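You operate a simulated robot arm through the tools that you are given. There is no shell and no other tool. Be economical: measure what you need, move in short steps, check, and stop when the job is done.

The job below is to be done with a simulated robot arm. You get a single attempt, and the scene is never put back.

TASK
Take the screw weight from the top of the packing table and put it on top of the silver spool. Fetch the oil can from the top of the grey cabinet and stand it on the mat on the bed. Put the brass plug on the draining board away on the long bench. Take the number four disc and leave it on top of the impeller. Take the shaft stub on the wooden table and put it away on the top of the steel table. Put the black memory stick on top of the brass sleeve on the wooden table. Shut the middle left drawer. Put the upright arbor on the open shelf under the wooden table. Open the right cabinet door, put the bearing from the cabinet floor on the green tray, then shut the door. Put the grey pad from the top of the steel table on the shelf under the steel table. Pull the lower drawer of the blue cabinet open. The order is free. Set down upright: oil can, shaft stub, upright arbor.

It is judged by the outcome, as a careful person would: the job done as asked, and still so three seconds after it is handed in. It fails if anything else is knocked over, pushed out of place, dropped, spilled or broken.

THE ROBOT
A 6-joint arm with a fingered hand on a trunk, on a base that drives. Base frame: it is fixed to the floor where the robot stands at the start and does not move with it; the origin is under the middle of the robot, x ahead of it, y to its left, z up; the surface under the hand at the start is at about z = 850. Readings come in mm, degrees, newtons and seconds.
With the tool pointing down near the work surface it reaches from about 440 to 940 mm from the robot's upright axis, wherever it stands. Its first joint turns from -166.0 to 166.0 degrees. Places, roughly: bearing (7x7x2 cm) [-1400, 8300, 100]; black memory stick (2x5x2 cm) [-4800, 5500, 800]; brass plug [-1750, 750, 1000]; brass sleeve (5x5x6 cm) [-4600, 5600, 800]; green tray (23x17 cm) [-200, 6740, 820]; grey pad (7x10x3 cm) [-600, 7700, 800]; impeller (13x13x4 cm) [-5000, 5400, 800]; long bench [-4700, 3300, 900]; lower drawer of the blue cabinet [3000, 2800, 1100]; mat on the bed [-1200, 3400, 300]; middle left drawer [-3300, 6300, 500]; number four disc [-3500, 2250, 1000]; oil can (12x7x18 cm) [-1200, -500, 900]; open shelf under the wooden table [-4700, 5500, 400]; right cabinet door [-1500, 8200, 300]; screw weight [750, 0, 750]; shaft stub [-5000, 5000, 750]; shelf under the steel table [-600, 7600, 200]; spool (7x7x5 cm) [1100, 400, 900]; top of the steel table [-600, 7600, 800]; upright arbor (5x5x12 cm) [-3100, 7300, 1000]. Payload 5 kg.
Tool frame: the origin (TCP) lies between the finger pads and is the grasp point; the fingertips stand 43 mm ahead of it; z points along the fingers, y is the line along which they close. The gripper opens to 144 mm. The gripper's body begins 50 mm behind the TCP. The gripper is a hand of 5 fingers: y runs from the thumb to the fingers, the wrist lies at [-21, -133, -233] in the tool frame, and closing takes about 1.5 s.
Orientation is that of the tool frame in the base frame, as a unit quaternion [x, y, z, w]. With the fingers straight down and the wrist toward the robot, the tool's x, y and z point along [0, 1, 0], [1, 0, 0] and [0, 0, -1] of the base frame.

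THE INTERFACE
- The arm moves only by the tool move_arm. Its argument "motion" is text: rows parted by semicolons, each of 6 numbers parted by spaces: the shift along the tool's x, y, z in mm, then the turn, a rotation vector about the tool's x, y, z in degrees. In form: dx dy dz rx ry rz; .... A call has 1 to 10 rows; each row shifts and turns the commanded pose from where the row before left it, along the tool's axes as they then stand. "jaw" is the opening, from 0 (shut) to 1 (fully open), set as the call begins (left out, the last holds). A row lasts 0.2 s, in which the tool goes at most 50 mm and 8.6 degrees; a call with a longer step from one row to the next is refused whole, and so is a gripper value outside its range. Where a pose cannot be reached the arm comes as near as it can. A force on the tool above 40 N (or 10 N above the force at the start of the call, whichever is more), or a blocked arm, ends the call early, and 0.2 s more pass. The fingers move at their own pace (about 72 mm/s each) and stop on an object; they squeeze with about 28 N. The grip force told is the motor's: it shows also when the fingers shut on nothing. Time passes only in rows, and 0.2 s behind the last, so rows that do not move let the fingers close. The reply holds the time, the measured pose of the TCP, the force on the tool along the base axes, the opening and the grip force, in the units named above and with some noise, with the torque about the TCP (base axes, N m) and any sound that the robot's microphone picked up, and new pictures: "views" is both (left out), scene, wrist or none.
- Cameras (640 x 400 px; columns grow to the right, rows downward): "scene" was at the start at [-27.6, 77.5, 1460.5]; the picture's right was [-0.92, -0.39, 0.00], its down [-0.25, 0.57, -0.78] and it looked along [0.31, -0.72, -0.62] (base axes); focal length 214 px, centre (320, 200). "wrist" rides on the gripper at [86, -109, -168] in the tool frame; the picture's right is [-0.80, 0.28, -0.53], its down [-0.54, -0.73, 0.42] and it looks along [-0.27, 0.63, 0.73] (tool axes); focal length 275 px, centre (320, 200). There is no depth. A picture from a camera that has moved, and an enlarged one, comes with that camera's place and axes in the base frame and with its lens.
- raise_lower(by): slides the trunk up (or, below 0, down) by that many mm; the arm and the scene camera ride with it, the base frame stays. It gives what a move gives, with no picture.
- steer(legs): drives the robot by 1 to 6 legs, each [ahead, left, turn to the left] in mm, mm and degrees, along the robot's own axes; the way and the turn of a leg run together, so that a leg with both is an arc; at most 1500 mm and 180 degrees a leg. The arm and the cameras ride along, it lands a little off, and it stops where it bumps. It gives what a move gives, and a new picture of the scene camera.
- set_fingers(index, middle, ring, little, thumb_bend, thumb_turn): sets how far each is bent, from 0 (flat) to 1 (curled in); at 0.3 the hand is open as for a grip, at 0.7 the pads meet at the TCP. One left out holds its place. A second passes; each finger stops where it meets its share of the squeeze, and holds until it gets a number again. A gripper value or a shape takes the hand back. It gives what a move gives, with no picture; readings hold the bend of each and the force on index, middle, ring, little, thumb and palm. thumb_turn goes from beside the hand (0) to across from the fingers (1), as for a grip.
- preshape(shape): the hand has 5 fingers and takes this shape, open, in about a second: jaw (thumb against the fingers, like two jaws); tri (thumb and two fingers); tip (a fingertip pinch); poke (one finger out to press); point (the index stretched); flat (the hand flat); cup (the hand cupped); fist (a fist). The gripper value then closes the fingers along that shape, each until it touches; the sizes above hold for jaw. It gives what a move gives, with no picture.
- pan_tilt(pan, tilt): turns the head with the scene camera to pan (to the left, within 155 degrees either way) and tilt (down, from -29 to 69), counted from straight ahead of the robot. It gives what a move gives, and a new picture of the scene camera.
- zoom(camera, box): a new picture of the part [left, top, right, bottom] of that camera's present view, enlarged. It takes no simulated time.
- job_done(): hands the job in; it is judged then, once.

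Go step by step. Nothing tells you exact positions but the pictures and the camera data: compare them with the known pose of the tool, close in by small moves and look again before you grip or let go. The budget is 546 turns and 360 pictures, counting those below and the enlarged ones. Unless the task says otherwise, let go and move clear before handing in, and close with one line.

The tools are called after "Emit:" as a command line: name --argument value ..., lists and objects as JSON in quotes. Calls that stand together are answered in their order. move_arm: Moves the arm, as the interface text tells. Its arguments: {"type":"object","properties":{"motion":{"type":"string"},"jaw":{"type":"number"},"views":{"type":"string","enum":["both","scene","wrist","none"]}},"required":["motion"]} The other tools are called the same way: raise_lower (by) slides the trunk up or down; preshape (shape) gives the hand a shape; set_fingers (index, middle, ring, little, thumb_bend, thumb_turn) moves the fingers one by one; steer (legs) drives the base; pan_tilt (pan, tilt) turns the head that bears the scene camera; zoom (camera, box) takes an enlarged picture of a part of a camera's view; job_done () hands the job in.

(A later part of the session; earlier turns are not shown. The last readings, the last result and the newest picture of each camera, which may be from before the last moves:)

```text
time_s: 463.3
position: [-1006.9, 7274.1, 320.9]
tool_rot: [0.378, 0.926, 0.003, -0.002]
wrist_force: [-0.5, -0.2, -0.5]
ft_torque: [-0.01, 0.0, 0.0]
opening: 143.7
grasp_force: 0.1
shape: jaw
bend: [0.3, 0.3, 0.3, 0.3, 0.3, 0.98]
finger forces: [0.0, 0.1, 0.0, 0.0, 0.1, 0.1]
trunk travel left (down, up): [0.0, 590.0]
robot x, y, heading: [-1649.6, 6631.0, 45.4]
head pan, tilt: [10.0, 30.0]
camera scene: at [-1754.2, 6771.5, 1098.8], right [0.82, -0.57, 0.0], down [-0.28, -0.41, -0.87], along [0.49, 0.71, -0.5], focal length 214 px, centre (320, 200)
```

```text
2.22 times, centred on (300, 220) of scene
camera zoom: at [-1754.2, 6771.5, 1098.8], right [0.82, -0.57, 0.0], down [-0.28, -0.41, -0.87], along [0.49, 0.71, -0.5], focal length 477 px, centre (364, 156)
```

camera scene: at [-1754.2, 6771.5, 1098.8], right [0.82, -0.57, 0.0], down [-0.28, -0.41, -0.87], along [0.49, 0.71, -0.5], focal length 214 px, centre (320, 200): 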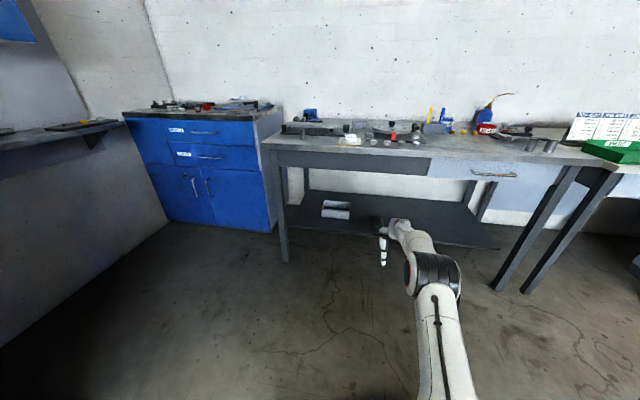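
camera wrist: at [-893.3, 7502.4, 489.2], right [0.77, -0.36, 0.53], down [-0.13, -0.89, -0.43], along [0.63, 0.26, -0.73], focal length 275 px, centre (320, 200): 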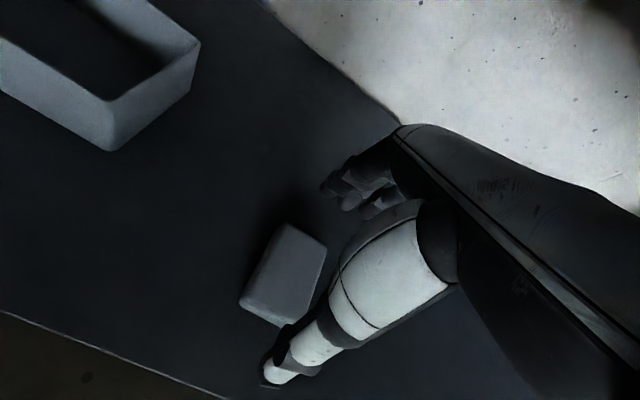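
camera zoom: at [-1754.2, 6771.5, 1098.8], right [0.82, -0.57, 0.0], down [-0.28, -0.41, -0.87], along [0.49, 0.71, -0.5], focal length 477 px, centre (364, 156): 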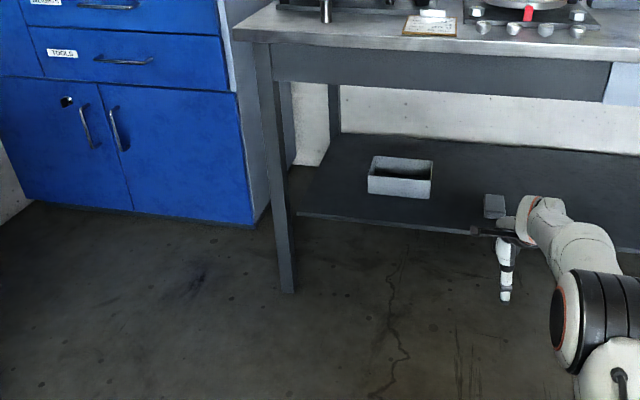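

The pad is on the shelf. Now the cabinet: its right door's vertical handle is near (-1631, 8401, 390). I tuck the arm and move in front of it.

Emit:
move_arm --motion "0 -40 -20 0 0 0; 0 -45 -15 0 0 0; 0 -45 -15 0 0 0; 0 -45 -15 0 0 0; 0 -45 -15 0 0 0; 0 -45 -15 0 0 0; 0 -30 -10 0 0 0; 0 0 0 0 0 0" --views "none"

Emit:
steer --legs '[[0, 1229, 0], [200, 0, 0]]'

Emit:
pan_tilt --pan 10 --tilt 40

```text
time_s: 465.1
position: [-1214.5, 7062.7, 425.1]
tool_rot: [0.378, 0.926, 0.003, -0.003]
wrist_force: [0.7, 0.4, -0.1]
ft_torque: [0.02, -0.01, -0.02]
opening: 143.9
grasp_force: 0.1
shape: jaw
bend: [0.3, 0.3, 0.3, 0.3, 0.3, 0.98]
finger forces: [0.0, 0.0, 0.0, 0.0, 0.0, 0.0]
trunk travel left (down, up): [0.0, 590.0]
robot x, y, heading: [-1647.9, 6631.1, 45.3]
head pan, tilt: [10.0, 30.0]
```

```text
time_s: 469.1
position: [-1703.9, 7566.2, 424.6]
tool_rot: [0.374, 0.927, 0.004, -0.002]
wrist_force: [-0.4, -0.2, -0.1]
ft_torque: [0.0, 0.0, 0.01]
opening: 143.7
grasp_force: 0.0
shape: jaw
bend: [0.3, 0.3, 0.3, 0.3, 0.3, 0.98]
finger forces: [0.0, 0.0, 0.0, 0.0, 0.1, 0.0]
trunk travel left (down, up): [0.0, 590.0]
robot x, y, heading: [-2134.7, 7128.6, 46.0]
head pan, tilt: [10.0, 30.0]
stopped in leg 1: the robot was blocked; the commanded pose is now the measured one
camera scene: at [-2239.7, 7269.4, 1098.8], right [0.83, -0.56, 0.0], down [-0.28, -0.41, -0.87], along [0.49, 0.72, -0.5], focal length 214 px, centre (320, 200)
```

scene: 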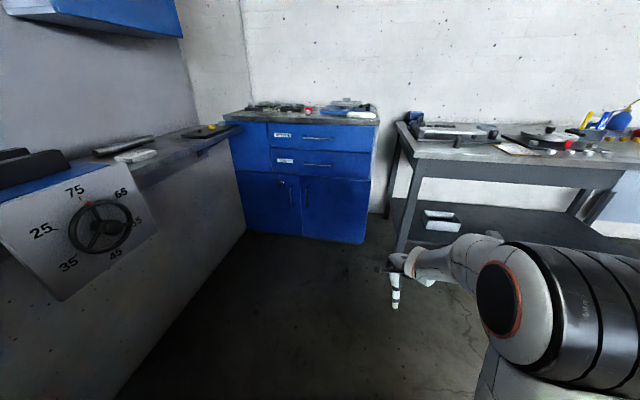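

```text
time_s: 469.9
position: [-1702.6, 7565.6, 425.5]
tool_rot: [0.374, 0.928, 0.005, -0.002]
wrist_force: [-0.2, 0.0, 0.3]
ft_torque: [-0.02, 0.0, 0.01]
opening: 143.8
grasp_force: 0.0
shape: jaw
bend: [0.3, 0.3, 0.3, 0.3, 0.3, 0.98]
finger forces: [0.1, 0.0, 0.0, 0.1, 0.0, 0.1]
trunk travel left (down, up): [0.0, 590.0]
robot x, y, heading: [-2134.6, 7131.3, 45.7]
head pan, tilt: [10.0, 40.0]
camera scene: at [-2242.7, 7265.0, 1083.5], right [0.83, -0.56, 0.0], down [-0.36, -0.53, -0.77], along [0.43, 0.63, -0.64], focal length 214 px, centre (320, 200)
```

scene: 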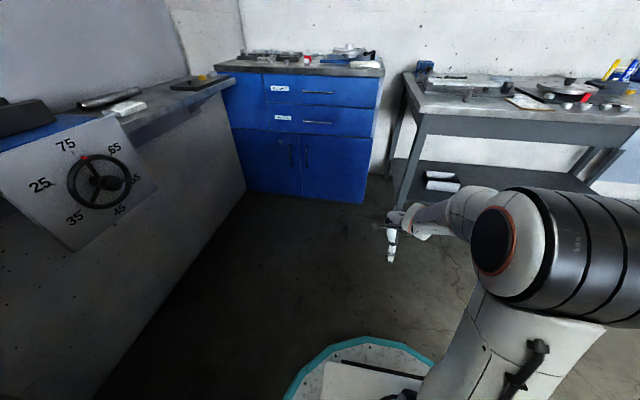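

The base bumped the grey bench at left; I shift a bit right. Zooming on the cabinet doors.

Emit:
zoom --camera "scene" --box '[200, 60, 400, 220]'

Emit:
steer --legs '[[0, -80, 0], [350, 0, 0]]'

Emit:
zoom --camera "scene" --box '[200, 60, 400, 220]'

```text
2.50 times, centred on (300, 140) of scene
camera zoom: at [-2242.7, 7265.0, 1083.5], right [0.83, -0.56, 0.0], down [-0.36, -0.53, -0.77], along [0.43, 0.63, -0.64], focal length 536 px, centre (370, 350)
```

zoom: 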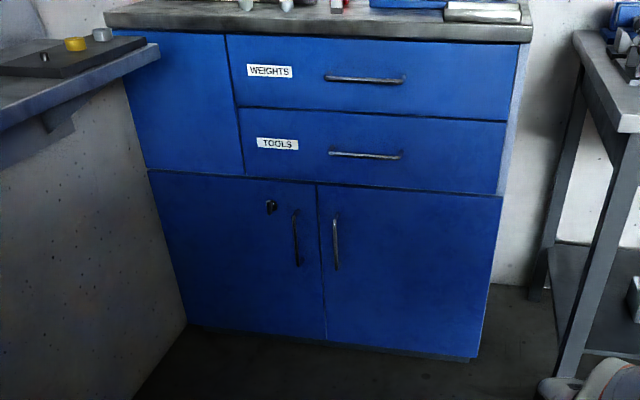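

```text
time_s: 472.6
position: [-1440.0, 7725.5, 417.4]
tool_rot: [0.374, 0.927, -0.005, -0.01]
wrist_force: [-11.2, -11.3, -1.0]
ft_torque: [0.22, -0.21, -0.17]
opening: 142.7
grasp_force: 0.0
shape: jaw
bend: [0.3, 0.34, 0.3, 0.3, 0.3, 0.98]
finger forces: [0.1, 15.8, 0.0, 0.1, 0.1, 0.0]
trunk travel left (down, up): [0.0, 590.0]
robot x, y, heading: [-1865.9, 7291.8, 45.8]
head pan, tilt: [10.0, 40.0]
stopped in leg 2: the force on the tool passed its limit at 65 N (the readings are from after the stop); the commanded pose is now the measured one
camera scene: at [-1972.3, 7428.8, 1083.5], right [0.83, -0.56, 0.0], down [-0.36, -0.53, -0.77], along [0.43, 0.64, -0.64], focal length 214 px, centre (320, 200)
```

scene: 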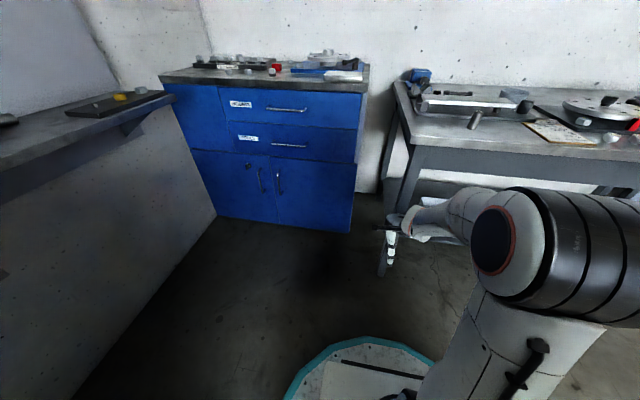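

```text
2.50 times, centred on (300, 140) of scene
camera zoom: at [-1972.3, 7428.8, 1083.5], right [0.83, -0.56, 0.0], down [-0.36, -0.53, -0.77], along [0.43, 0.64, -0.64], focal length 536 px, centre (370, 350)
```

zoom: 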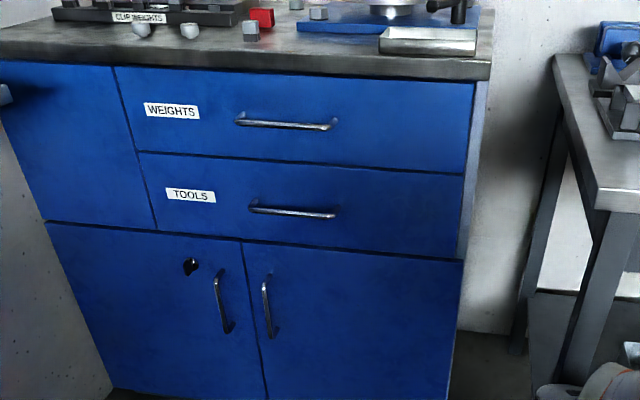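

The hand bumped the steel table's leg. I back off at once and check the stub.

Emit:
steer --legs '[[-120, 0, 0]]'

Emit:
zoom --camera "scene" --box '[360, 40, 640, 240]'

```text
time_s: 473.8
position: [-1522.3, 7639.4, 419.8]
tool_rot: [0.374, 0.927, -0.002, -0.009]
wrist_force: [-0.1, -0.6, -0.7]
ft_torque: [-0.01, -0.01, 0.02]
opening: 143.9
grasp_force: 0.1
shape: jaw
bend: [0.3, 0.3, 0.3, 0.3, 0.3, 0.98]
finger forces: [0.1, 0.0, 0.0, 0.1, 0.0, 0.0]
trunk travel left (down, up): [0.0, 590.0]
robot x, y, heading: [-1947.5, 7206.0, 46.2]
head pan, tilt: [10.0, 40.0]
camera scene: at [-2056.1, 7342.0, 1083.4], right [0.83, -0.56, 0.0], down [-0.36, -0.53, -0.77], along [0.43, 0.63, -0.64], focal length 214 px, centre (320, 200)
```

scene: 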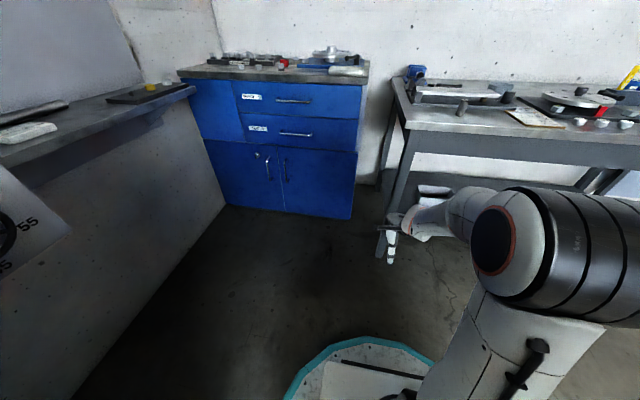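

```text
2.00 times, centred on (500, 140) of scene
camera zoom: at [-2056.1, 7342.0, 1083.4], right [0.83, -0.56, 0.0], down [-0.36, -0.53, -0.77], along [0.43, 0.63, -0.64], focal length 429 px, centre (-40, 320)
```

zoom: 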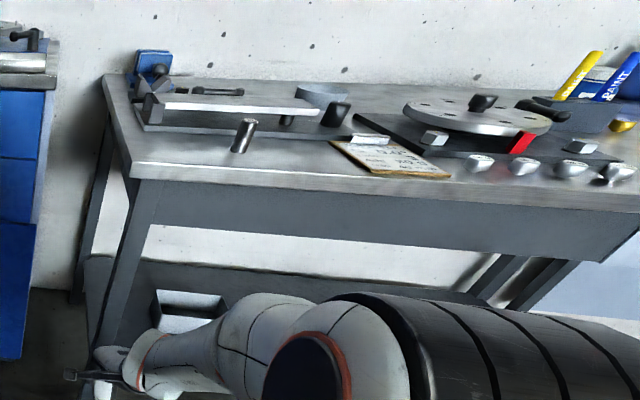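

The stub is fine (wide-angle lean only). I look left to see what limits the space there.

Emit:
pan_tilt --pan 75 --tilt 45

```text
time_s: 475.2
position: [-1523.6, 7639.4, 419.8]
tool_rot: [0.374, 0.927, -0.004, -0.008]
wrist_force: [-0.5, -0.4, -0.1]
ft_torque: [0.02, -0.02, 0.03]
opening: 144.0
grasp_force: 0.1
shape: jaw
bend: [0.3, 0.3, 0.3, 0.3, 0.3, 0.98]
finger forces: [0.0, 0.0, 0.0, 0.0, 0.0, 0.1]
trunk travel left (down, up): [0.0, 590.0]
robot x, y, heading: [-1948.4, 7207.7, 46.0]
head pan, tilt: [75.0, 45.0]
camera scene: at [-2145.5, 7341.4, 1076.1], right [0.86, 0.51, 0.0], down [0.36, -0.61, -0.71], along [-0.36, 0.61, -0.71], focal length 214 px, centre (320, 200)
```

scene: 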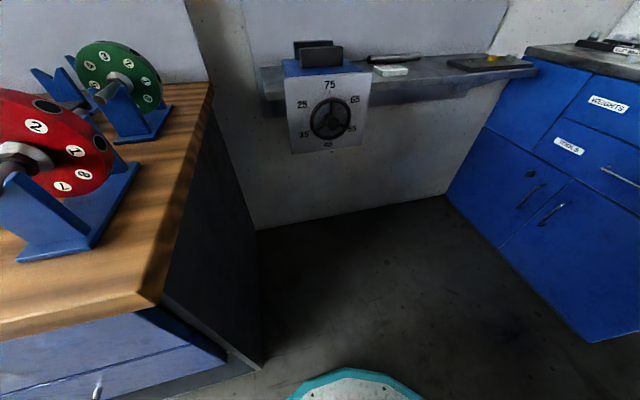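

Now I see: the wood bench's end corner was the block; beyond it is open floor. I go diagonally into the space in front of the cabinet.

Emit:
steer --legs '[[220, 476, 0]]'

Emit:
pan_tilt --pan 0 --tilt 45

```text
time_s: 478.2
position: [-1709.8, 8125.5, 421.4]
tool_rot: [0.374, 0.927, -0.004, -0.01]
wrist_force: [-0.2, -0.1, 0.4]
ft_torque: [-0.02, -0.02, 0.02]
opening: 143.7
grasp_force: 0.1
shape: jaw
bend: [0.3, 0.3, 0.3, 0.3, 0.3, 0.98]
finger forces: [0.0, 0.0, 0.1, 0.0, 0.1, 0.1]
trunk travel left (down, up): [0.0, 590.0]
robot x, y, heading: [-2135.5, 7692.8, 45.7]
head pan, tilt: [75.0, 45.0]
camera scene: at [-2332.6, 7828.6, 1076.1], right [0.86, 0.51, 0.0], down [0.36, -0.61, -0.71], along [-0.36, 0.61, -0.71], focal length 214 px, centre (320, 200)
```

scene: 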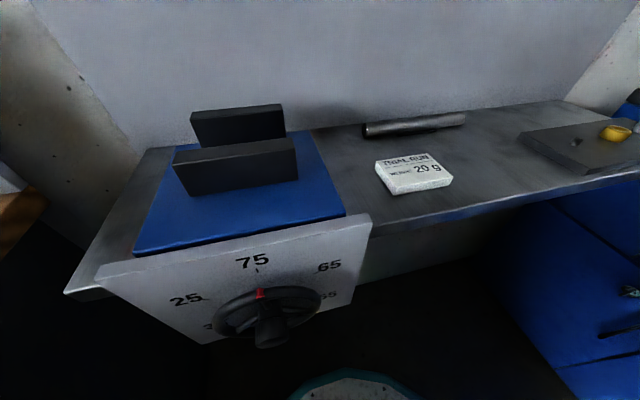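

```text
time_s: 479.7
position: [-1709.6, 8125.3, 420.0]
tool_rot: [0.375, 0.927, -0.002, -0.009]
wrist_force: [0.6, 1.4, -0.1]
ft_torque: [0.05, 0.0, 0.0]
opening: 143.8
grasp_force: 0.0
shape: jaw
bend: [0.3, 0.3, 0.3, 0.3, 0.3, 0.98]
finger forces: [0.0, 0.0, 0.0, 0.0, 0.0, 0.0]
trunk travel left (down, up): [0.0, 590.0]
robot x, y, heading: [-2133.0, 7691.3, 45.6]
head pan, tilt: [0.0, 45.0]
camera scene: at [-2234.3, 7817.2, 1076.1], right [0.72, -0.7, 0.0], down [-0.49, -0.51, -0.71], along [0.49, 0.51, -0.71], focal length 214 px, centre (320, 200)
```

scene: 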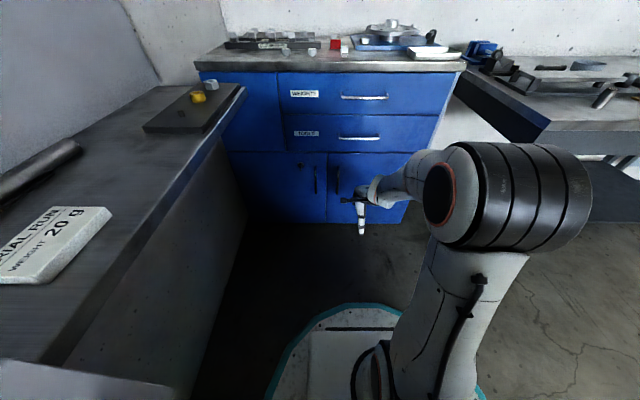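

The handle is 781 mm ahead. I move the hand forward a bit and tilt it to point forward.

Emit:
move_arm --motion "0 35 -10 0 0 0; 0 30 -10 0 0 0; 0 0 0 -8.5 0 0; 0 0 0 -8.5 0 0; 0 0 0 -8.5 0 0; 0 0 0 -8.5 0 0; 0 0 0 -8.5 0 0; 0 0 0 -8.5 0 0; 0 0 0 0 0 0" --views "none"

```text
time_s: 481.7
position: [-1663.4, 8170.6, 437.5]
tool_rot: [0.342, 0.838, 0.397, 0.154]
wrist_force: [0.6, -0.1, 0.4]
ft_torque: [-0.01, 0.01, 0.01]
opening: 143.9
grasp_force: 0.1
shape: jaw
bend: [0.3, 0.3, 0.3, 0.3, 0.3, 0.98]
finger forces: [0.0, 0.0, 0.0, 0.0, 0.0, 0.1]
out of reach, approached as far as the arm can: row 4
trunk travel left (down, up): [0.0, 590.0]
robot x, y, heading: [-2134.8, 7692.5, 45.8]
head pan, tilt: [0.0, 45.0]
```

Emit:
move_arm --motion "0 0 0 -8.5 0 0; 0 0 0 -8.5 0 0; 0 0 0 -8.5 0 0; 0 0 0 -8.5 0 0; 0 0 0 -5 0 0; 0 0 0 0 0 0" --views "both"

```text
time_s: 483.1
position: [-1632.2, 8200.9, 458.6]
tool_rot: [0.271, 0.661, 0.651, 0.258]
wrist_force: [-0.5, -0.3, 0.0]
ft_torque: [0.02, 0.01, 0.02]
opening: 143.8
grasp_force: 0.1
shape: jaw
bend: [0.3, 0.3, 0.3, 0.3, 0.3, 0.98]
finger forces: [0.1, 0.0, 0.1, 0.0, 0.1, 0.1]
out of reach, approached as far as the arm can: row 4, 5
trunk travel left (down, up): [0.0, 590.0]
robot x, y, heading: [-2134.9, 7694.3, 45.9]
head pan, tilt: [0.0, 45.0]
camera scene: at [-2234.3, 7817.2, 1076.1], right [0.72, -0.7, 0.0], down [-0.49, -0.51, -0.71], along [0.49, 0.51, -0.71], focal length 214 px, centre (320, 200)
camera wrist: at [-1812.3, 8140.3, 354.2], right [0.21, -0.94, 0.28], down [0.67, -0.08, -0.74], along [0.72, 0.35, 0.61], focal length 275 px, centre (320, 200)
```

scene: 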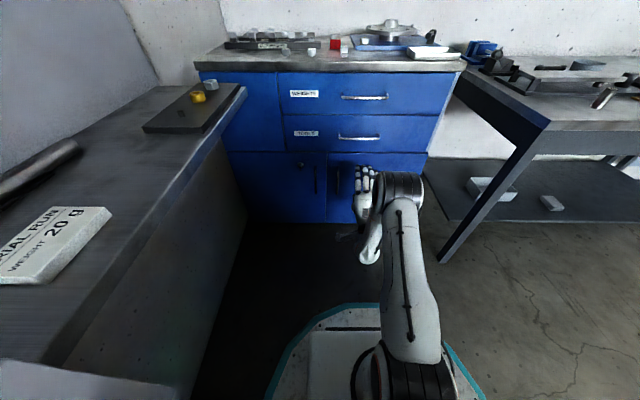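
wrist: 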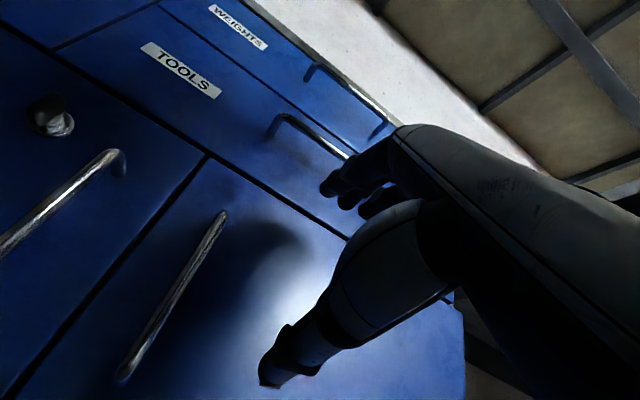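

The hand points forward at the door; the bar is 81 mm left. I back off slightly and roll the hand 90° so the pinch closes sideways.

Emit:
preshape --shape "tip"

Emit:
move_arm --motion "0 0 -25 0 0 0; 0 0 0 0 0 -8.5; 0 0 0 0 0 -8.5; 0 0 0 0 0 -8.5; 0 0 0 0 0 -8.5; 0 0 0 0 0 -8.5; 0 0 0 0 0 -8.5; 0 0 0 0 0 0" --jaw 0.5 --views "scene"

```text
time_s: 484.0
position: [-1632.2, 8202.0, 456.7]
tool_rot: [0.271, 0.661, 0.651, 0.258]
wrist_force: [0.0, 1.1, 0.5]
ft_torque: [-0.02, 0.02, 0.03]
opening: 143.8
grasp_force: 0.1
shape: tip
bend: [0.3, 0.98, 0.99, 0.99, 0.3, 0.98]
finger forces: [0.0, 0.1, 0.1, 0.0, 0.0, 0.0]
trunk travel left (down, up): [0.0, 590.0]
robot x, y, heading: [-2138.8, 7691.5, 46.0]
head pan, tilt: [0.0, 45.0]
```

```text
time_s: 485.8
position: [-1631.8, 8200.4, 465.6]
tool_rot: [-0.038, 0.71, 0.478, 0.516]
wrist_force: [-0.1, 0.4, 0.0]
ft_torque: [-0.01, -0.01, 0.01]
opening: 72.8
grasp_force: 0.1
shape: tip
bend: [0.73, 0.98, 0.99, 0.99, 0.7, 1.0]
finger forces: [0.0, 0.0, 0.1, 0.0, 0.1, 0.0]
out of reach, approached as far as the arm can: row 1
trunk travel left (down, up): [0.0, 590.0]
robot x, y, heading: [-2137.2, 7692.3, 46.0]
head pan, tilt: [0.0, 45.0]
camera scene: at [-2234.3, 7817.2, 1076.1], right [0.72, -0.7, 0.0], down [-0.49, -0.51, -0.71], along [0.49, 0.51, -0.71], focal length 214 px, centre (320, 200)
```

scene: 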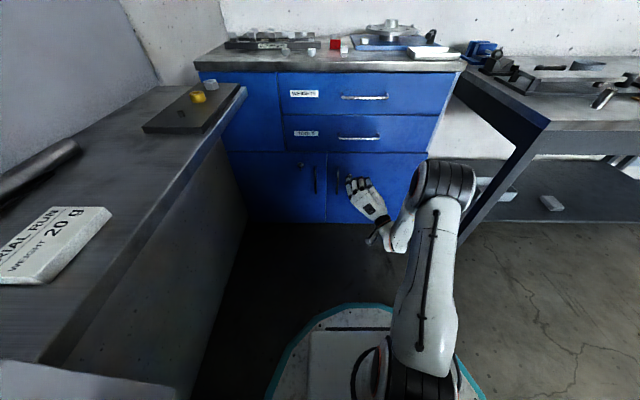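

Emit:
move_arm --motion "0 0 0 0 0 -7.8; 0 0 0 0 0 -7.8; 0 0 0 0 0 -7.8; 0 0 0 0 0 -7.8; 0 0 0 0 0 -7.8; 0 0 0 0 0 0" --views "wrist"

```text
time_s: 487.2
position: [-1632.7, 8198.1, 467.2]
tool_rot: [-0.274, 0.657, 0.278, 0.645]
wrist_force: [0.1, 0.4, 0.0]
ft_torque: [0.01, -0.01, 0.01]
opening: 72.6
grasp_force: 0.0
shape: tip
bend: [0.73, 0.98, 0.99, 0.99, 0.7, 1.0]
finger forces: [0.1, 0.0, 0.0, 0.0, 0.0, 0.0]
trunk travel left (down, up): [0.0, 590.0]
robot x, y, heading: [-2136.2, 7693.9, 45.7]
head pan, tilt: [0.0, 45.0]
camera wrist: at [-1671.5, 8003.6, 380.5], right [-0.56, -0.19, 0.81], down [0.83, -0.2, 0.53], along [0.06, 0.96, 0.27], focal length 275 px, centre (320, 200)
```

wrist: 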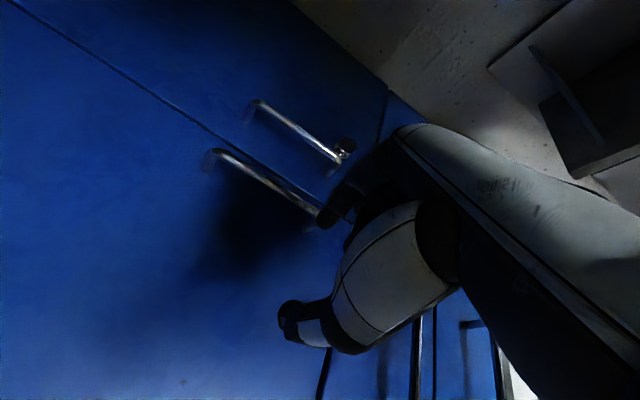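

Roll reached. The bar is 77 mm left and 70 mm ahead, centred 50 mm lower. I align in front of it.

Emit:
move_arm --motion "17 25 -5 0 0 0; 17 26 0 0 0 0; 17 26 0 0 0 0; 0 0 0 0 0 0" --views "wrist"

```text
time_s: 488.2
position: [-1692.1, 8247.9, 414.2]
tool_rot: [-0.274, 0.657, 0.279, 0.645]
wrist_force: [-1.2, -0.2, -0.3]
ft_torque: [-0.01, -0.01, -0.04]
opening: 72.3
grasp_force: 0.0
shape: tip
bend: [0.73, 0.98, 0.99, 0.99, 0.7, 1.0]
finger forces: [0.0, 0.0, 0.1, 0.0, 0.0, 0.0]
trunk travel left (down, up): [0.0, 590.0]
robot x, y, heading: [-2134.0, 7695.2, 45.9]
head pan, tilt: [0.0, 45.0]
camera wrist: at [-1731.5, 8052.7, 329.6], right [-0.56, -0.19, 0.81], down [0.83, -0.2, 0.53], along [0.06, 0.96, 0.27], focal length 275 px, centre (320, 200)
```

wrist: 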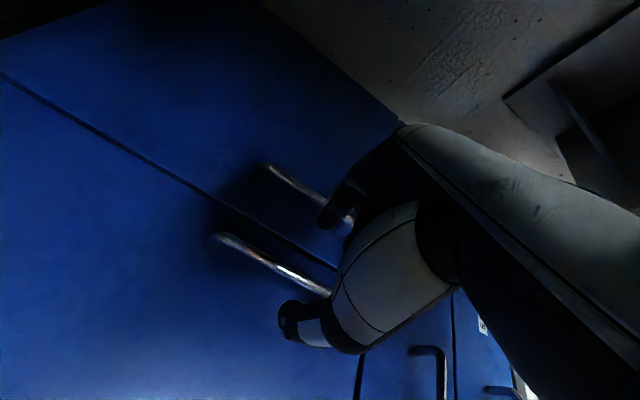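

Bar is centred between thumb and index. I advance.

Emit:
move_arm --motion "0 -3 20 0 0 0; 0 0 20 0 0 0; 0 0 10 0 0 0; 0 0 0 0 0 0" --views "none"

Emit:
zoom --camera "wrist" --box '[200, 150, 400, 350]'

```text
time_s: 489.2
position: [-1654.1, 8282.5, 414.7]
tool_rot: [-0.274, 0.657, 0.279, 0.644]
wrist_force: [0.7, -0.3, -0.2]
ft_torque: [-0.02, 0.0, 0.03]
opening: 72.6
grasp_force: 0.0
shape: tip
bend: [0.73, 0.98, 0.99, 0.99, 0.7, 1.0]
finger forces: [0.1, 0.0, 0.1, 0.0, 0.1, 0.0]
trunk travel left (down, up): [0.0, 590.0]
robot x, y, heading: [-2134.8, 7695.1, 45.7]
head pan, tilt: [0.0, 45.0]
```

```text
2.00 times, centred on (300, 250) of wrist
camera zoom: at [-1694.6, 8087.5, 329.4], right [-0.56, -0.19, 0.81], down [0.83, -0.2, 0.53], along [0.06, 0.96, 0.27], focal length 551 px, centre (360, 100)
```

zoom: 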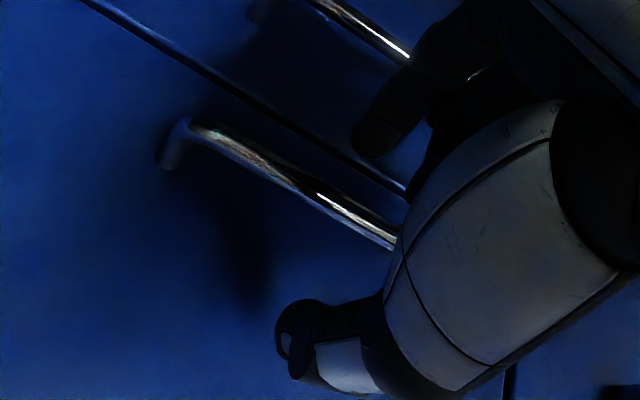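

Emit:
move_arm --motion "0 0 5 0 0 0; 0 0 4 0 0 0; 0 0 0 0 0 0" --views "none"

Emit:
move_arm --motion "0 0 0 0 0 0; 0 0 0 0 0 0; 0 0 0 0 0 0; 0 0 0 0 0 0; 0 0 0 0 0 0; 0 0 0 0 0 0; 0 0 0 0 0 0" --jaw 0 --views "none"

Emit:
zoom --camera "wrist" --box '[200, 150, 400, 350]'

```text
time_s: 490.0
position: [-1648.9, 8289.1, 416.1]
tool_rot: [-0.274, 0.657, 0.279, 0.644]
wrist_force: [0.8, 0.0, 0.2]
ft_torque: [-0.01, -0.01, 0.0]
opening: 72.4
grasp_force: 0.1
shape: tip
bend: [0.73, 0.98, 0.99, 0.99, 0.7, 1.0]
finger forces: [0.0, 0.0, 0.0, 0.1, 0.0, 0.0]
trunk travel left (down, up): [0.0, 590.0]
robot x, y, heading: [-2131.3, 7691.2, 45.9]
head pan, tilt: [0.0, 45.0]
```

```text
time_s: 491.6
position: [-1648.3, 8290.6, 416.3]
tool_rot: [-0.273, 0.657, 0.279, 0.645]
wrist_force: [1.9, 1.6, 1.4]
ft_torque: [0.02, 0.01, -0.03]
opening: 6.0
grasp_force: 27.8
shape: tip
bend: [0.72, 1.0, 1.0, 1.0, 0.69, 1.0]
finger forces: [22.0, 0.1, 0.1, 0.1, 23.2, 0.1]
trunk travel left (down, up): [0.0, 590.0]
robot x, y, heading: [-2137.7, 7691.5, 45.9]
head pan, tilt: [0.0, 45.0]
```

```text
2.00 times, centred on (300, 250) of wrist
camera zoom: at [-1688.2, 8094.3, 329.7], right [-0.56, -0.19, 0.81], down [0.83, -0.2, 0.53], along [0.06, 0.96, 0.27], focal length 551 px, centre (360, 100)
```

zoom: 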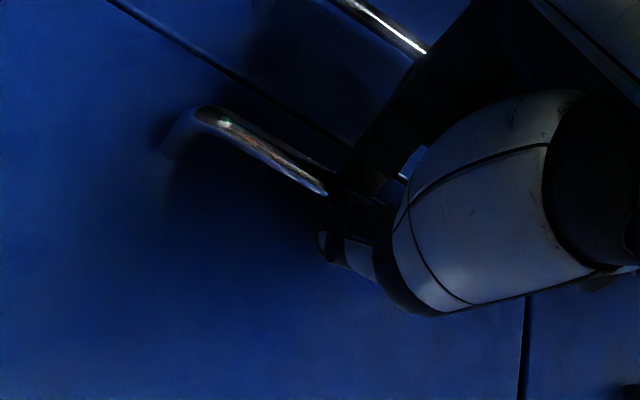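

The bar is firmly pinched. I pull with the base, slightly to the right along the door's arc.

Emit:
steer --legs '[[-85, -9, 0]]'

Emit:
zoom --camera "scene" --box '[220, 90, 460, 270]'

```text
time_s: 492.7
position: [-1698.3, 8221.8, 416.2]
tool_rot: [-0.272, 0.657, 0.278, 0.645]
wrist_force: [21.7, -10.5, 2.2]
ft_torque: [0.11, -0.04, -0.6]
opening: 5.8
grasp_force: 28.0
shape: tip
bend: [0.72, 1.0, 1.0, 1.0, 0.67, 1.0]
finger forces: [17.9, 0.0, 0.0, 0.0, 34.1, 0.0]
trunk travel left (down, up): [0.0, 590.0]
robot x, y, heading: [-2190.9, 7626.6, 46.0]
head pan, tilt: [0.0, 45.0]
camera scene: at [-2286.1, 7749.5, 1076.3], right [0.72, -0.7, 0.0], down [-0.49, -0.51, -0.71], along [0.49, 0.51, -0.71], focal length 214 px, centre (320, 200)
```

scene: 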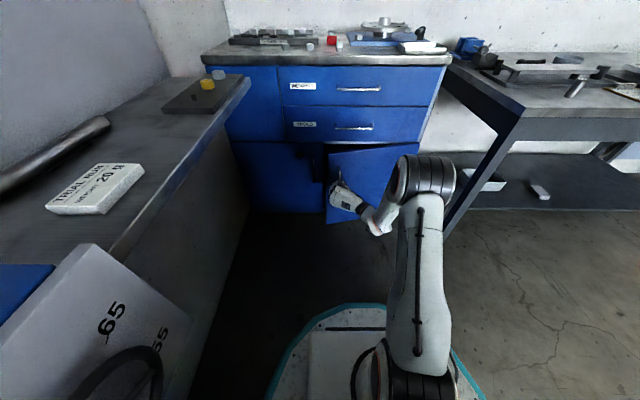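

```text
2.22 times, centred on (340, 180) of scene
camera zoom: at [-2286.1, 7749.5, 1076.3], right [0.72, -0.7, 0.0], down [-0.49, -0.51, -0.71], along [0.49, 0.51, -0.71], focal length 477 px, centre (276, 244)
```

zoom: 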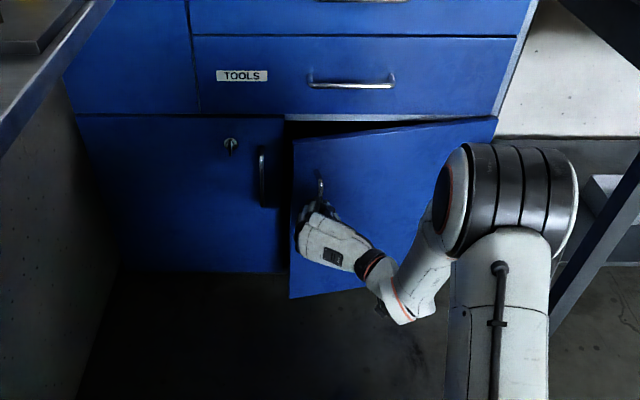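

The door is coming open; it pulls to the right. I follow with the arm, back and right.

Emit:
move_arm --motion "0 -15 -5 0 0 0; 0 -10 -20 0 0 0; 0 -12 -20 0 0 0; 0 -14 -20 0 0 0; 0 0 0 0 0 0" --views "scene"

```text
time_s: 493.9
position: [-1706.9, 8139.0, 416.1]
tool_rot: [-0.271, 0.657, 0.278, 0.646]
wrist_force: [-0.5, 0.1, 0.0]
ft_torque: [-0.01, -0.02, 0.02]
opening: 6.7
grasp_force: 28.3
shape: tip
bend: [0.72, 1.0, 1.0, 1.0, 0.71, 1.0]
finger forces: [0.0, 0.0, 0.0, 0.0, 0.0, 0.0]
trunk travel left (down, up): [0.0, 590.0]
robot x, y, heading: [-2188.4, 7625.2, 45.7]
head pan, tilt: [0.0, 45.0]
camera scene: at [-2286.4, 7749.8, 1076.1], right [0.72, -0.7, 0.0], down [-0.49, -0.51, -0.71], along [0.49, 0.51, -0.71], focal length 214 px, centre (320, 200)
```

scene: 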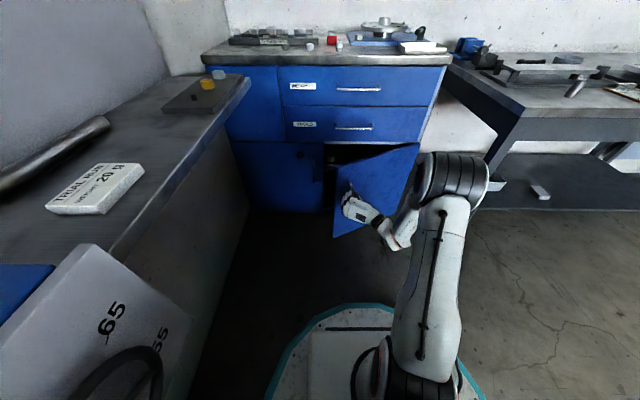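

The grip slipped off but the door is well ajar. I look with the wrist camera.

Emit:
move_arm --motion "0 10 -25 0 0 0; 0 0 -25 0 0 0; 0 0 0 0 0 0" --views "both"

Emit:
zoom --camera "scene" --box '[260, 110, 460, 270]'

```text
time_s: 494.4
position: [-1730.4, 8111.1, 418.3]
tool_rot: [-0.262, 0.661, 0.268, 0.65]
wrist_force: [20.4, -2.3, -5.6]
ft_torque: [-0.04, 0.05, -0.15]
opening: 5.4
grasp_force: 28.0
shape: tip
bend: [0.73, 1.0, 1.0, 1.0, 0.65, 1.0]
finger forces: [0.1, 0.1, 0.0, 0.0, 34.4, 0.0]
trunk travel left (down, up): [0.0, 590.0]
robot x, y, heading: [-2189.0, 7626.3, 45.8]
head pan, tilt: [0.0, 45.0]
stopped in row 2: the force on the tool passed its limit at 47 N (the readings are from after the stop); the commanded pose is now the measured one
camera scene: at [-2284.2, 7750.2, 1076.1], right [0.71, -0.7, 0.0], down [-0.5, -0.51, -0.71], along [0.49, 0.51, -0.71], focal length 214 px, centre (320, 200)
camera wrist: at [-1775.8, 7917.4, 331.6], right [-0.57, -0.17, 0.81], down [0.82, -0.23, 0.53], along [0.1, 0.96, 0.27], focal length 275 px, centre (320, 200)
```

scene: 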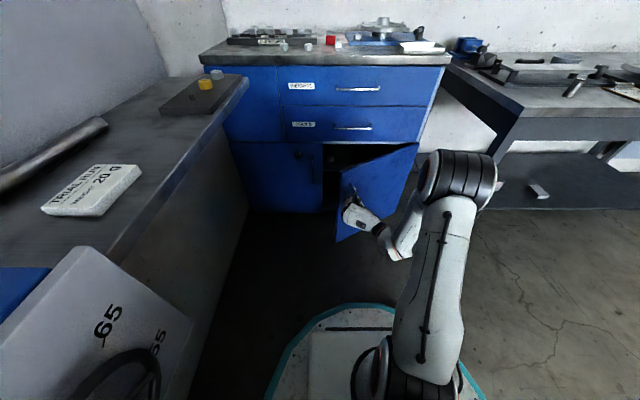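
wrist: 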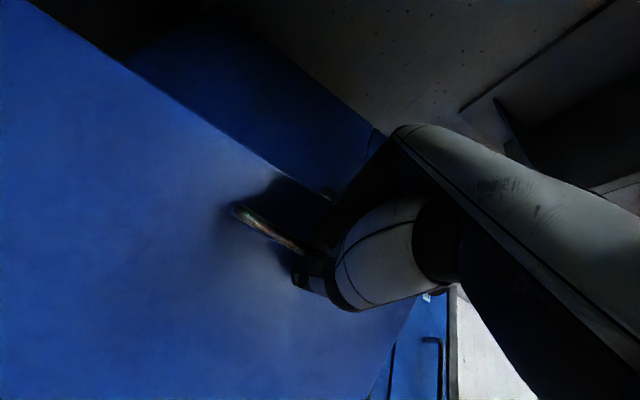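

```text
2.50 times, centred on (360, 190) of scene
camera zoom: at [-2284.2, 7750.2, 1076.1], right [0.71, -0.7, 0.0], down [-0.5, -0.51, -0.71], along [0.49, 0.51, -0.71], focal length 536 px, centre (220, 225)
```

zoom: 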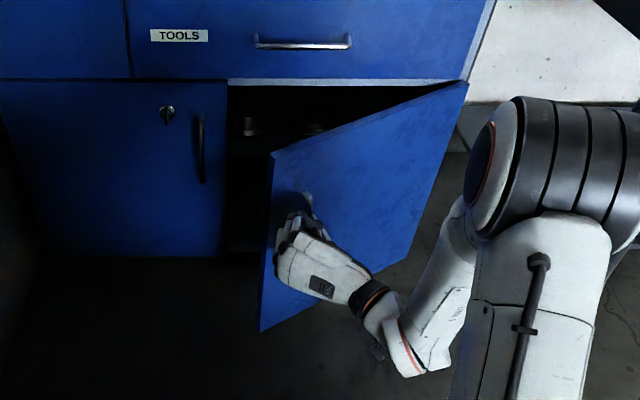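

The closed fingers are still hooked on the bar. I pull along the arc: back and right.

Emit:
move_arm --motion "0 -20 -15 0 0 0; 0 -20 -20 0 0 0; 0 -22 -18 0 0 0; 0 -22 -16 0 0 0; 0 0 0 0 0 0" --views "scene"

```text
time_s: 495.6
position: [-1724.0, 8005.8, 418.5]
tool_rot: [-0.265, 0.658, 0.272, 0.65]
wrist_force: [3.7, 0.4, -3.9]
ft_torque: [-0.05, 0.04, 0.0]
opening: 5.0
grasp_force: 28.2
shape: tip
bend: [0.73, 1.0, 1.0, 1.0, 0.66, 1.0]
finger forces: [0.1, 0.0, 0.0, 0.1, 0.0, 0.0]
trunk travel left (down, up): [0.0, 590.0]
robot x, y, heading: [-2187.6, 7626.5, 45.7]
head pan, tilt: [0.0, 45.0]
camera scene: at [-2285.3, 7750.1, 1076.2], right [0.72, -0.7, 0.0], down [-0.49, -0.51, -0.71], along [0.49, 0.51, -0.71], focal length 214 px, centre (320, 200)
```

scene: 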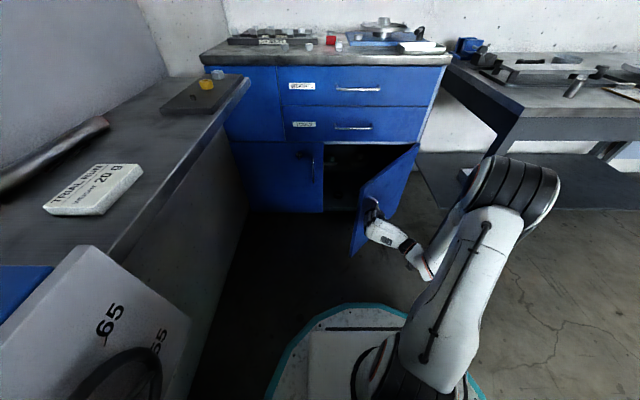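

Emit:
move_arm --motion "0 -28 -11 0 0 0; 0 -28 -11 0 0 0; 0 -28 -8 0 0 0; 0 -28 -6 0 0 0; 0 0 0 0 0 0" --views "scene"

```text
time_s: 496.9
position: [-1670.8, 7900.1, 416.4]
tool_rot: [-0.266, 0.658, 0.271, 0.65]
wrist_force: [-0.6, -0.9, 0.4]
ft_torque: [0.0, 0.03, 0.01]
opening: 5.3
grasp_force: 28.4
shape: tip
bend: [0.73, 1.0, 1.0, 1.0, 0.66, 1.0]
finger forces: [0.1, 0.1, 0.0, 0.0, 0.1, 0.0]
trunk travel left (down, up): [0.0, 590.0]
robot x, y, heading: [-2187.1, 7623.1, 45.8]
head pan, tilt: [0.0, 45.0]
camera scene: at [-2285.3, 7749.9, 1076.2], right [0.72, -0.7, 0.0], down [-0.49, -0.51, -0.71], along [0.49, 0.51, -0.71], focal length 214 px, centre (320, 200)
```

scene: 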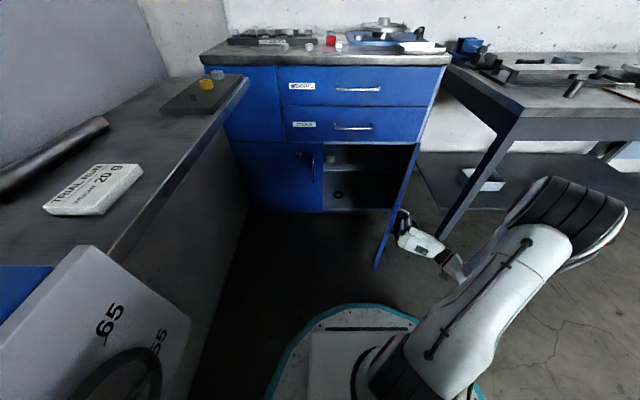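

The door is about 90° open. Let me view inside.

Emit:
zoom --camera "scene" --box '[290, 120, 440, 270]'

```text
2.67 times, centred on (365, 195) of scene
camera zoom: at [-2285.3, 7749.9, 1076.2], right [0.72, -0.7, 0.0], down [-0.49, -0.51, -0.71], along [0.49, 0.51, -0.71], focal length 572 px, centre (200, 213)
```

zoom: 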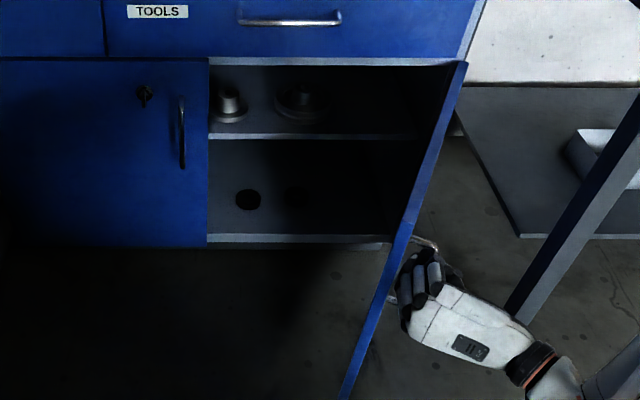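

Two dark rings lie on the cabinet floor; I'll need a closer look. First I open the fingers and slip off the handle, then lift the hand clear of the door.

Emit:
move_arm --motion "0 0 0 0 0 0; 0 0 0 0 0 0; 0 0 0 0 0 0" --jaw 0.3 --views "none"

Emit:
move_arm --motion "0 0 -20 0 0 0; 0 0 -25 0 0 0; 0 0 -25 0 0 0; 0 0 0 0 0 0" --views "scene"

```text
time_s: 497.6
position: [-1671.2, 7899.9, 417.0]
tool_rot: [-0.266, 0.658, 0.271, 0.65]
wrist_force: [-6.9, -3.9, 0.2]
ft_torque: [0.05, -0.08, 0.18]
opening: 43.6
grasp_force: 0.1
shape: tip
bend: [0.73, 0.98, 0.99, 0.99, 0.74, 1.0]
finger forces: [2.2, 6.9, 0.0, 0.0, 0.0, 0.0]
trunk travel left (down, up): [0.0, 590.0]
robot x, y, heading: [-2190.9, 7623.5, 45.7]
head pan, tilt: [0.0, 45.0]
```

```text
time_s: 498.6
position: [-1720.8, 7850.8, 417.7]
tool_rot: [-0.266, 0.659, 0.271, 0.649]
wrist_force: [0.3, -0.2, 0.0]
ft_torque: [-0.06, -0.02, 0.01]
opening: 43.0
grasp_force: 0.0
shape: tip
bend: [0.73, 0.98, 0.99, 0.99, 0.74, 1.0]
finger forces: [0.0, 0.1, 0.1, 0.0, 0.1, 0.0]
trunk travel left (down, up): [0.0, 590.0]
robot x, y, heading: [-2186.8, 7625.2, 45.5]
head pan, tilt: [0.0, 45.0]
camera scene: at [-2285.3, 7749.9, 1076.2], right [0.72, -0.7, 0.0], down [-0.49, -0.51, -0.71], along [0.49, 0.51, -0.71], focal length 214 px, centre (320, 200)
```

scene: 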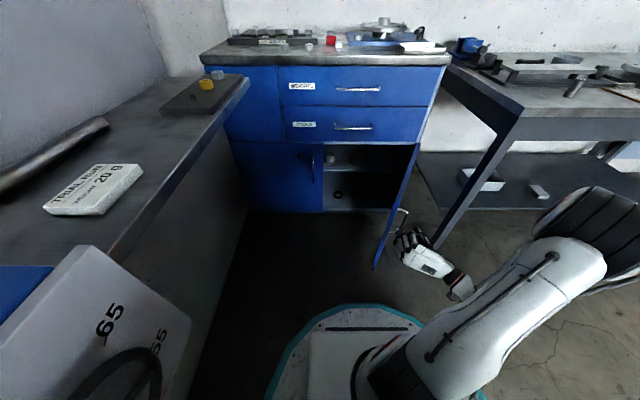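

Emit:
raise_lower --by 260

Emit:
move_arm --motion "0 40 10 0 0 0; 0 40 10 0 0 0; 0 40 10 0 0 0; 0 40 10 0 0 0; 0 40 10 0 0 0; 0 40 10 0 0 0; 0 40 10 0 0 0; 0 40 10 0 0 0; 0 0 0 0 0 0" --views "scene"

```text
time_s: 501.3
position: [-1721.2, 7850.0, 676.2]
tool_rot: [-0.265, 0.659, 0.271, 0.65]
wrist_force: [-0.1, -0.3, 0.5]
ft_torque: [-0.02, -0.03, 0.0]
opening: 43.1
grasp_force: 0.0
shape: tip
bend: [0.73, 0.98, 0.99, 0.99, 0.74, 1.0]
finger forces: [0.1, 0.1, 0.0, 0.0, 0.0, 0.0]
trunk travel left (down, up): [-260.0, 330.0]
robot x, y, heading: [-2187.6, 7625.3, 45.6]
head pan, tilt: [0.0, 45.0]
```

```text
time_s: 503.3
position: [-1888.0, 8134.7, 678.5]
tool_rot: [-0.265, 0.659, 0.27, 0.65]
wrist_force: [0.1, 0.3, -0.4]
ft_torque: [0.01, 0.02, -0.03]
opening: 43.1
grasp_force: 0.1
shape: tip
bend: [0.73, 0.98, 0.99, 0.99, 0.74, 1.0]
finger forces: [0.0, 0.0, 0.0, 0.0, 0.0, 0.1]
trunk travel left (down, up): [-260.0, 330.0]
robot x, y, heading: [-2188.4, 7621.2, 45.7]
head pan, tilt: [0.0, 45.0]
camera scene: at [-2285.4, 7750.0, 1336.1], right [0.72, -0.7, 0.0], down [-0.49, -0.51, -0.71], along [0.49, 0.51, -0.71], focal length 214 px, centre (320, 200)
```

scene: 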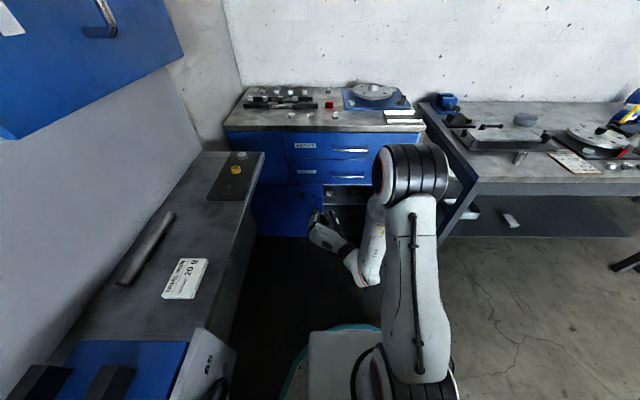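

I roll the hand over so that the wrist will be on the left side, away from the open door.

Emit:
move_arm --motion "0 0 30 0 0 0; 0 0 30 0 0 8.5; 0 0 20 0 0 8.5; 0 0 0 0 0 8.5; 0 0 0 0 0 8.5; 0 0 0 0 0 8.5; 0 0 0 0 0 8.5; 0 0 0 0 0 8.5; 0 0 0 0 0 8.5; 0 0 0 0 0 8.5" --views "none"

Emit:
move_arm --motion "0 0 0 0 0 8.5; 0 0 0 0 0 8.5; 0 0 0 0 0 8.5; 0 0 0 0 0 8.5; 0 0 0 0 0 8.5; 0 0 0 0 0 8.5; 0 0 0 0 0 8.5; 0 0 0 0 0 8.5; 0 0 0 0 0 8.5; 0 0 0 0 0 8.5" --views "scene"

```text
time_s: 505.5
position: [-1804.1, 8233.2, 702.9]
tool_rot: [0.202, 0.683, 0.613, 0.341]
wrist_force: [0.8, 0.3, 0.4]
ft_torque: [0.0, -0.03, -0.01]
opening: 43.3
grasp_force: 0.0
shape: tip
bend: [0.73, 0.98, 0.99, 0.99, 0.74, 1.0]
finger forces: [0.0, 0.0, 0.0, 0.1, 0.0, 0.0]
out of reach, approached as far as the arm can: row 8, 9, 10
trunk travel left (down, up): [-260.0, 330.0]
robot x, y, heading: [-2187.5, 7627.3, 45.9]
head pan, tilt: [0.0, 45.0]
```

```text
time_s: 507.7
position: [-1800.4, 8238.7, 703.6]
tool_rot: [0.609, 0.367, 0.684, -0.164]
wrist_force: [0.0, -0.6, -0.1]
ft_torque: [0.03, 0.01, 0.02]
opening: 43.3
grasp_force: 0.1
shape: tip
bend: [0.73, 0.98, 0.99, 0.99, 0.74, 1.0]
finger forces: [0.0, 0.0, 0.1, 0.0, 0.0, 0.0]
out of reach, approached as far as the arm can: row 1
trunk travel left (down, up): [-260.0, 330.0]
robot x, y, heading: [-2186.7, 7625.9, 45.7]
head pan, tilt: [0.0, 45.0]
camera scene: at [-2285.3, 7750.1, 1336.1], right [0.72, -0.7, 0.0], down [-0.49, -0.51, -0.71], along [0.49, 0.51, -0.71], focal length 214 px, centre (320, 200)
```

scene: 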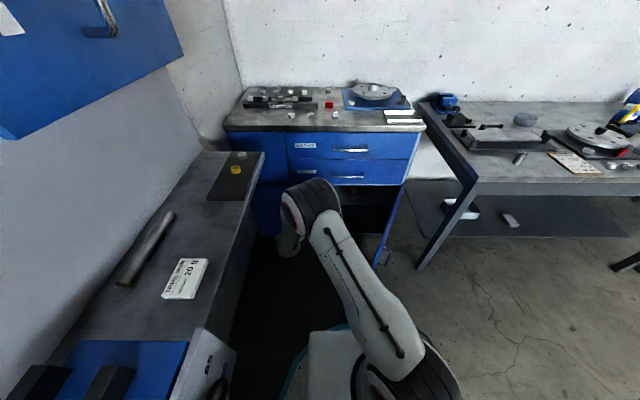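

Emit:
move_arm --motion "0 0 0 0 0 8.5; 0 0 0 0 0 8.5; 0 35 0 0 0 1; 0 40 0 0 0 0; 0 40 0 0 0 0; 0 40 0 0 0 0; 0 30 0 0 0 0; 0 0 0 0 0 0" --views "none"

Emit:
raise_lower --by -260

Emit:
move_arm --motion "-25 0 0 0 0 0; -25 0 0 0 0 0; 0 0 0 0 0 0" --views "both"

```text
time_s: 509.5
position: [-1671.3, 8105.6, 703.1]
tool_rot: [0.657, 0.268, 0.651, -0.269]
wrist_force: [-0.9, -0.6, 0.7]
ft_torque: [0.0, -0.04, 0.02]
opening: 43.1
grasp_force: 0.1
shape: tip
bend: [0.73, 0.98, 0.99, 0.99, 0.74, 1.0]
finger forces: [0.0, 0.0, 0.0, 0.1, 0.1, 0.0]
trunk travel left (down, up): [-260.0, 330.0]
robot x, y, heading: [-2187.0, 7622.9, 45.8]
head pan, tilt: [0.0, 45.0]
```

```text
time_s: 512.2
position: [-1671.5, 8105.4, 441.6]
tool_rot: [0.657, 0.269, 0.652, -0.268]
wrist_force: [-0.7, 0.2, 0.1]
ft_torque: [0.0, -0.01, -0.03]
opening: 43.0
grasp_force: 0.0
shape: tip
bend: [0.73, 0.98, 0.99, 0.99, 0.74, 1.0]
finger forces: [0.1, 0.1, 0.1, 0.1, 0.1, 0.1]
trunk travel left (down, up): [0.0, 590.0]
robot x, y, heading: [-2184.3, 7623.4, 45.7]
head pan, tilt: [0.0, 45.0]
```

```text
time_s: 513.0
position: [-1671.1, 8106.1, 392.8]
tool_rot: [0.657, 0.268, 0.651, -0.269]
wrist_force: [-0.1, 0.2, -0.1]
ft_torque: [0.01, -0.02, 0.0]
opening: 42.9
grasp_force: 0.0
shape: tip
bend: [0.73, 0.98, 0.99, 0.99, 0.74, 1.0]
finger forces: [0.1, 0.0, 0.2, 0.1, 0.1, 0.1]
trunk travel left (down, up): [0.0, 590.0]
robot x, y, heading: [-2185.5, 7626.1, 45.5]
head pan, tilt: [0.0, 45.0]
camera scene: at [-2285.4, 7750.0, 1076.2], right [0.72, -0.7, 0.0], down [-0.49, -0.51, -0.71], along [0.49, 0.51, -0.71], focal length 214 px, centre (320, 200)
camera wrist: at [-1866.2, 8066.8, 480.2], right [-0.19, -0.58, -0.79], down [-0.21, 0.81, -0.54], along [0.96, 0.07, -0.28], focal length 275 px, centre (320, 200)
```

scene: 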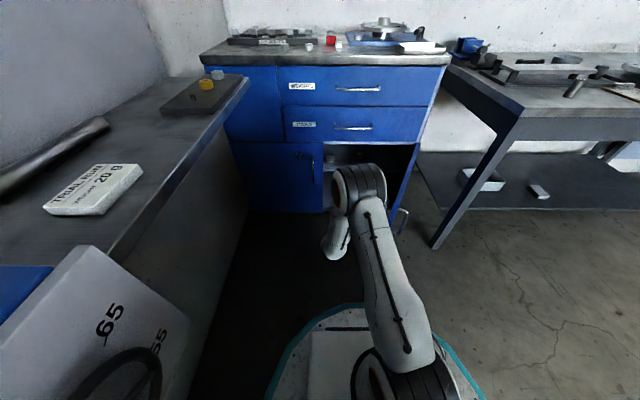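
wrist: 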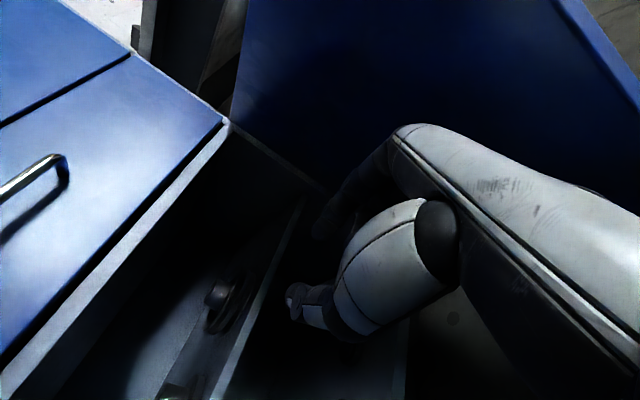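

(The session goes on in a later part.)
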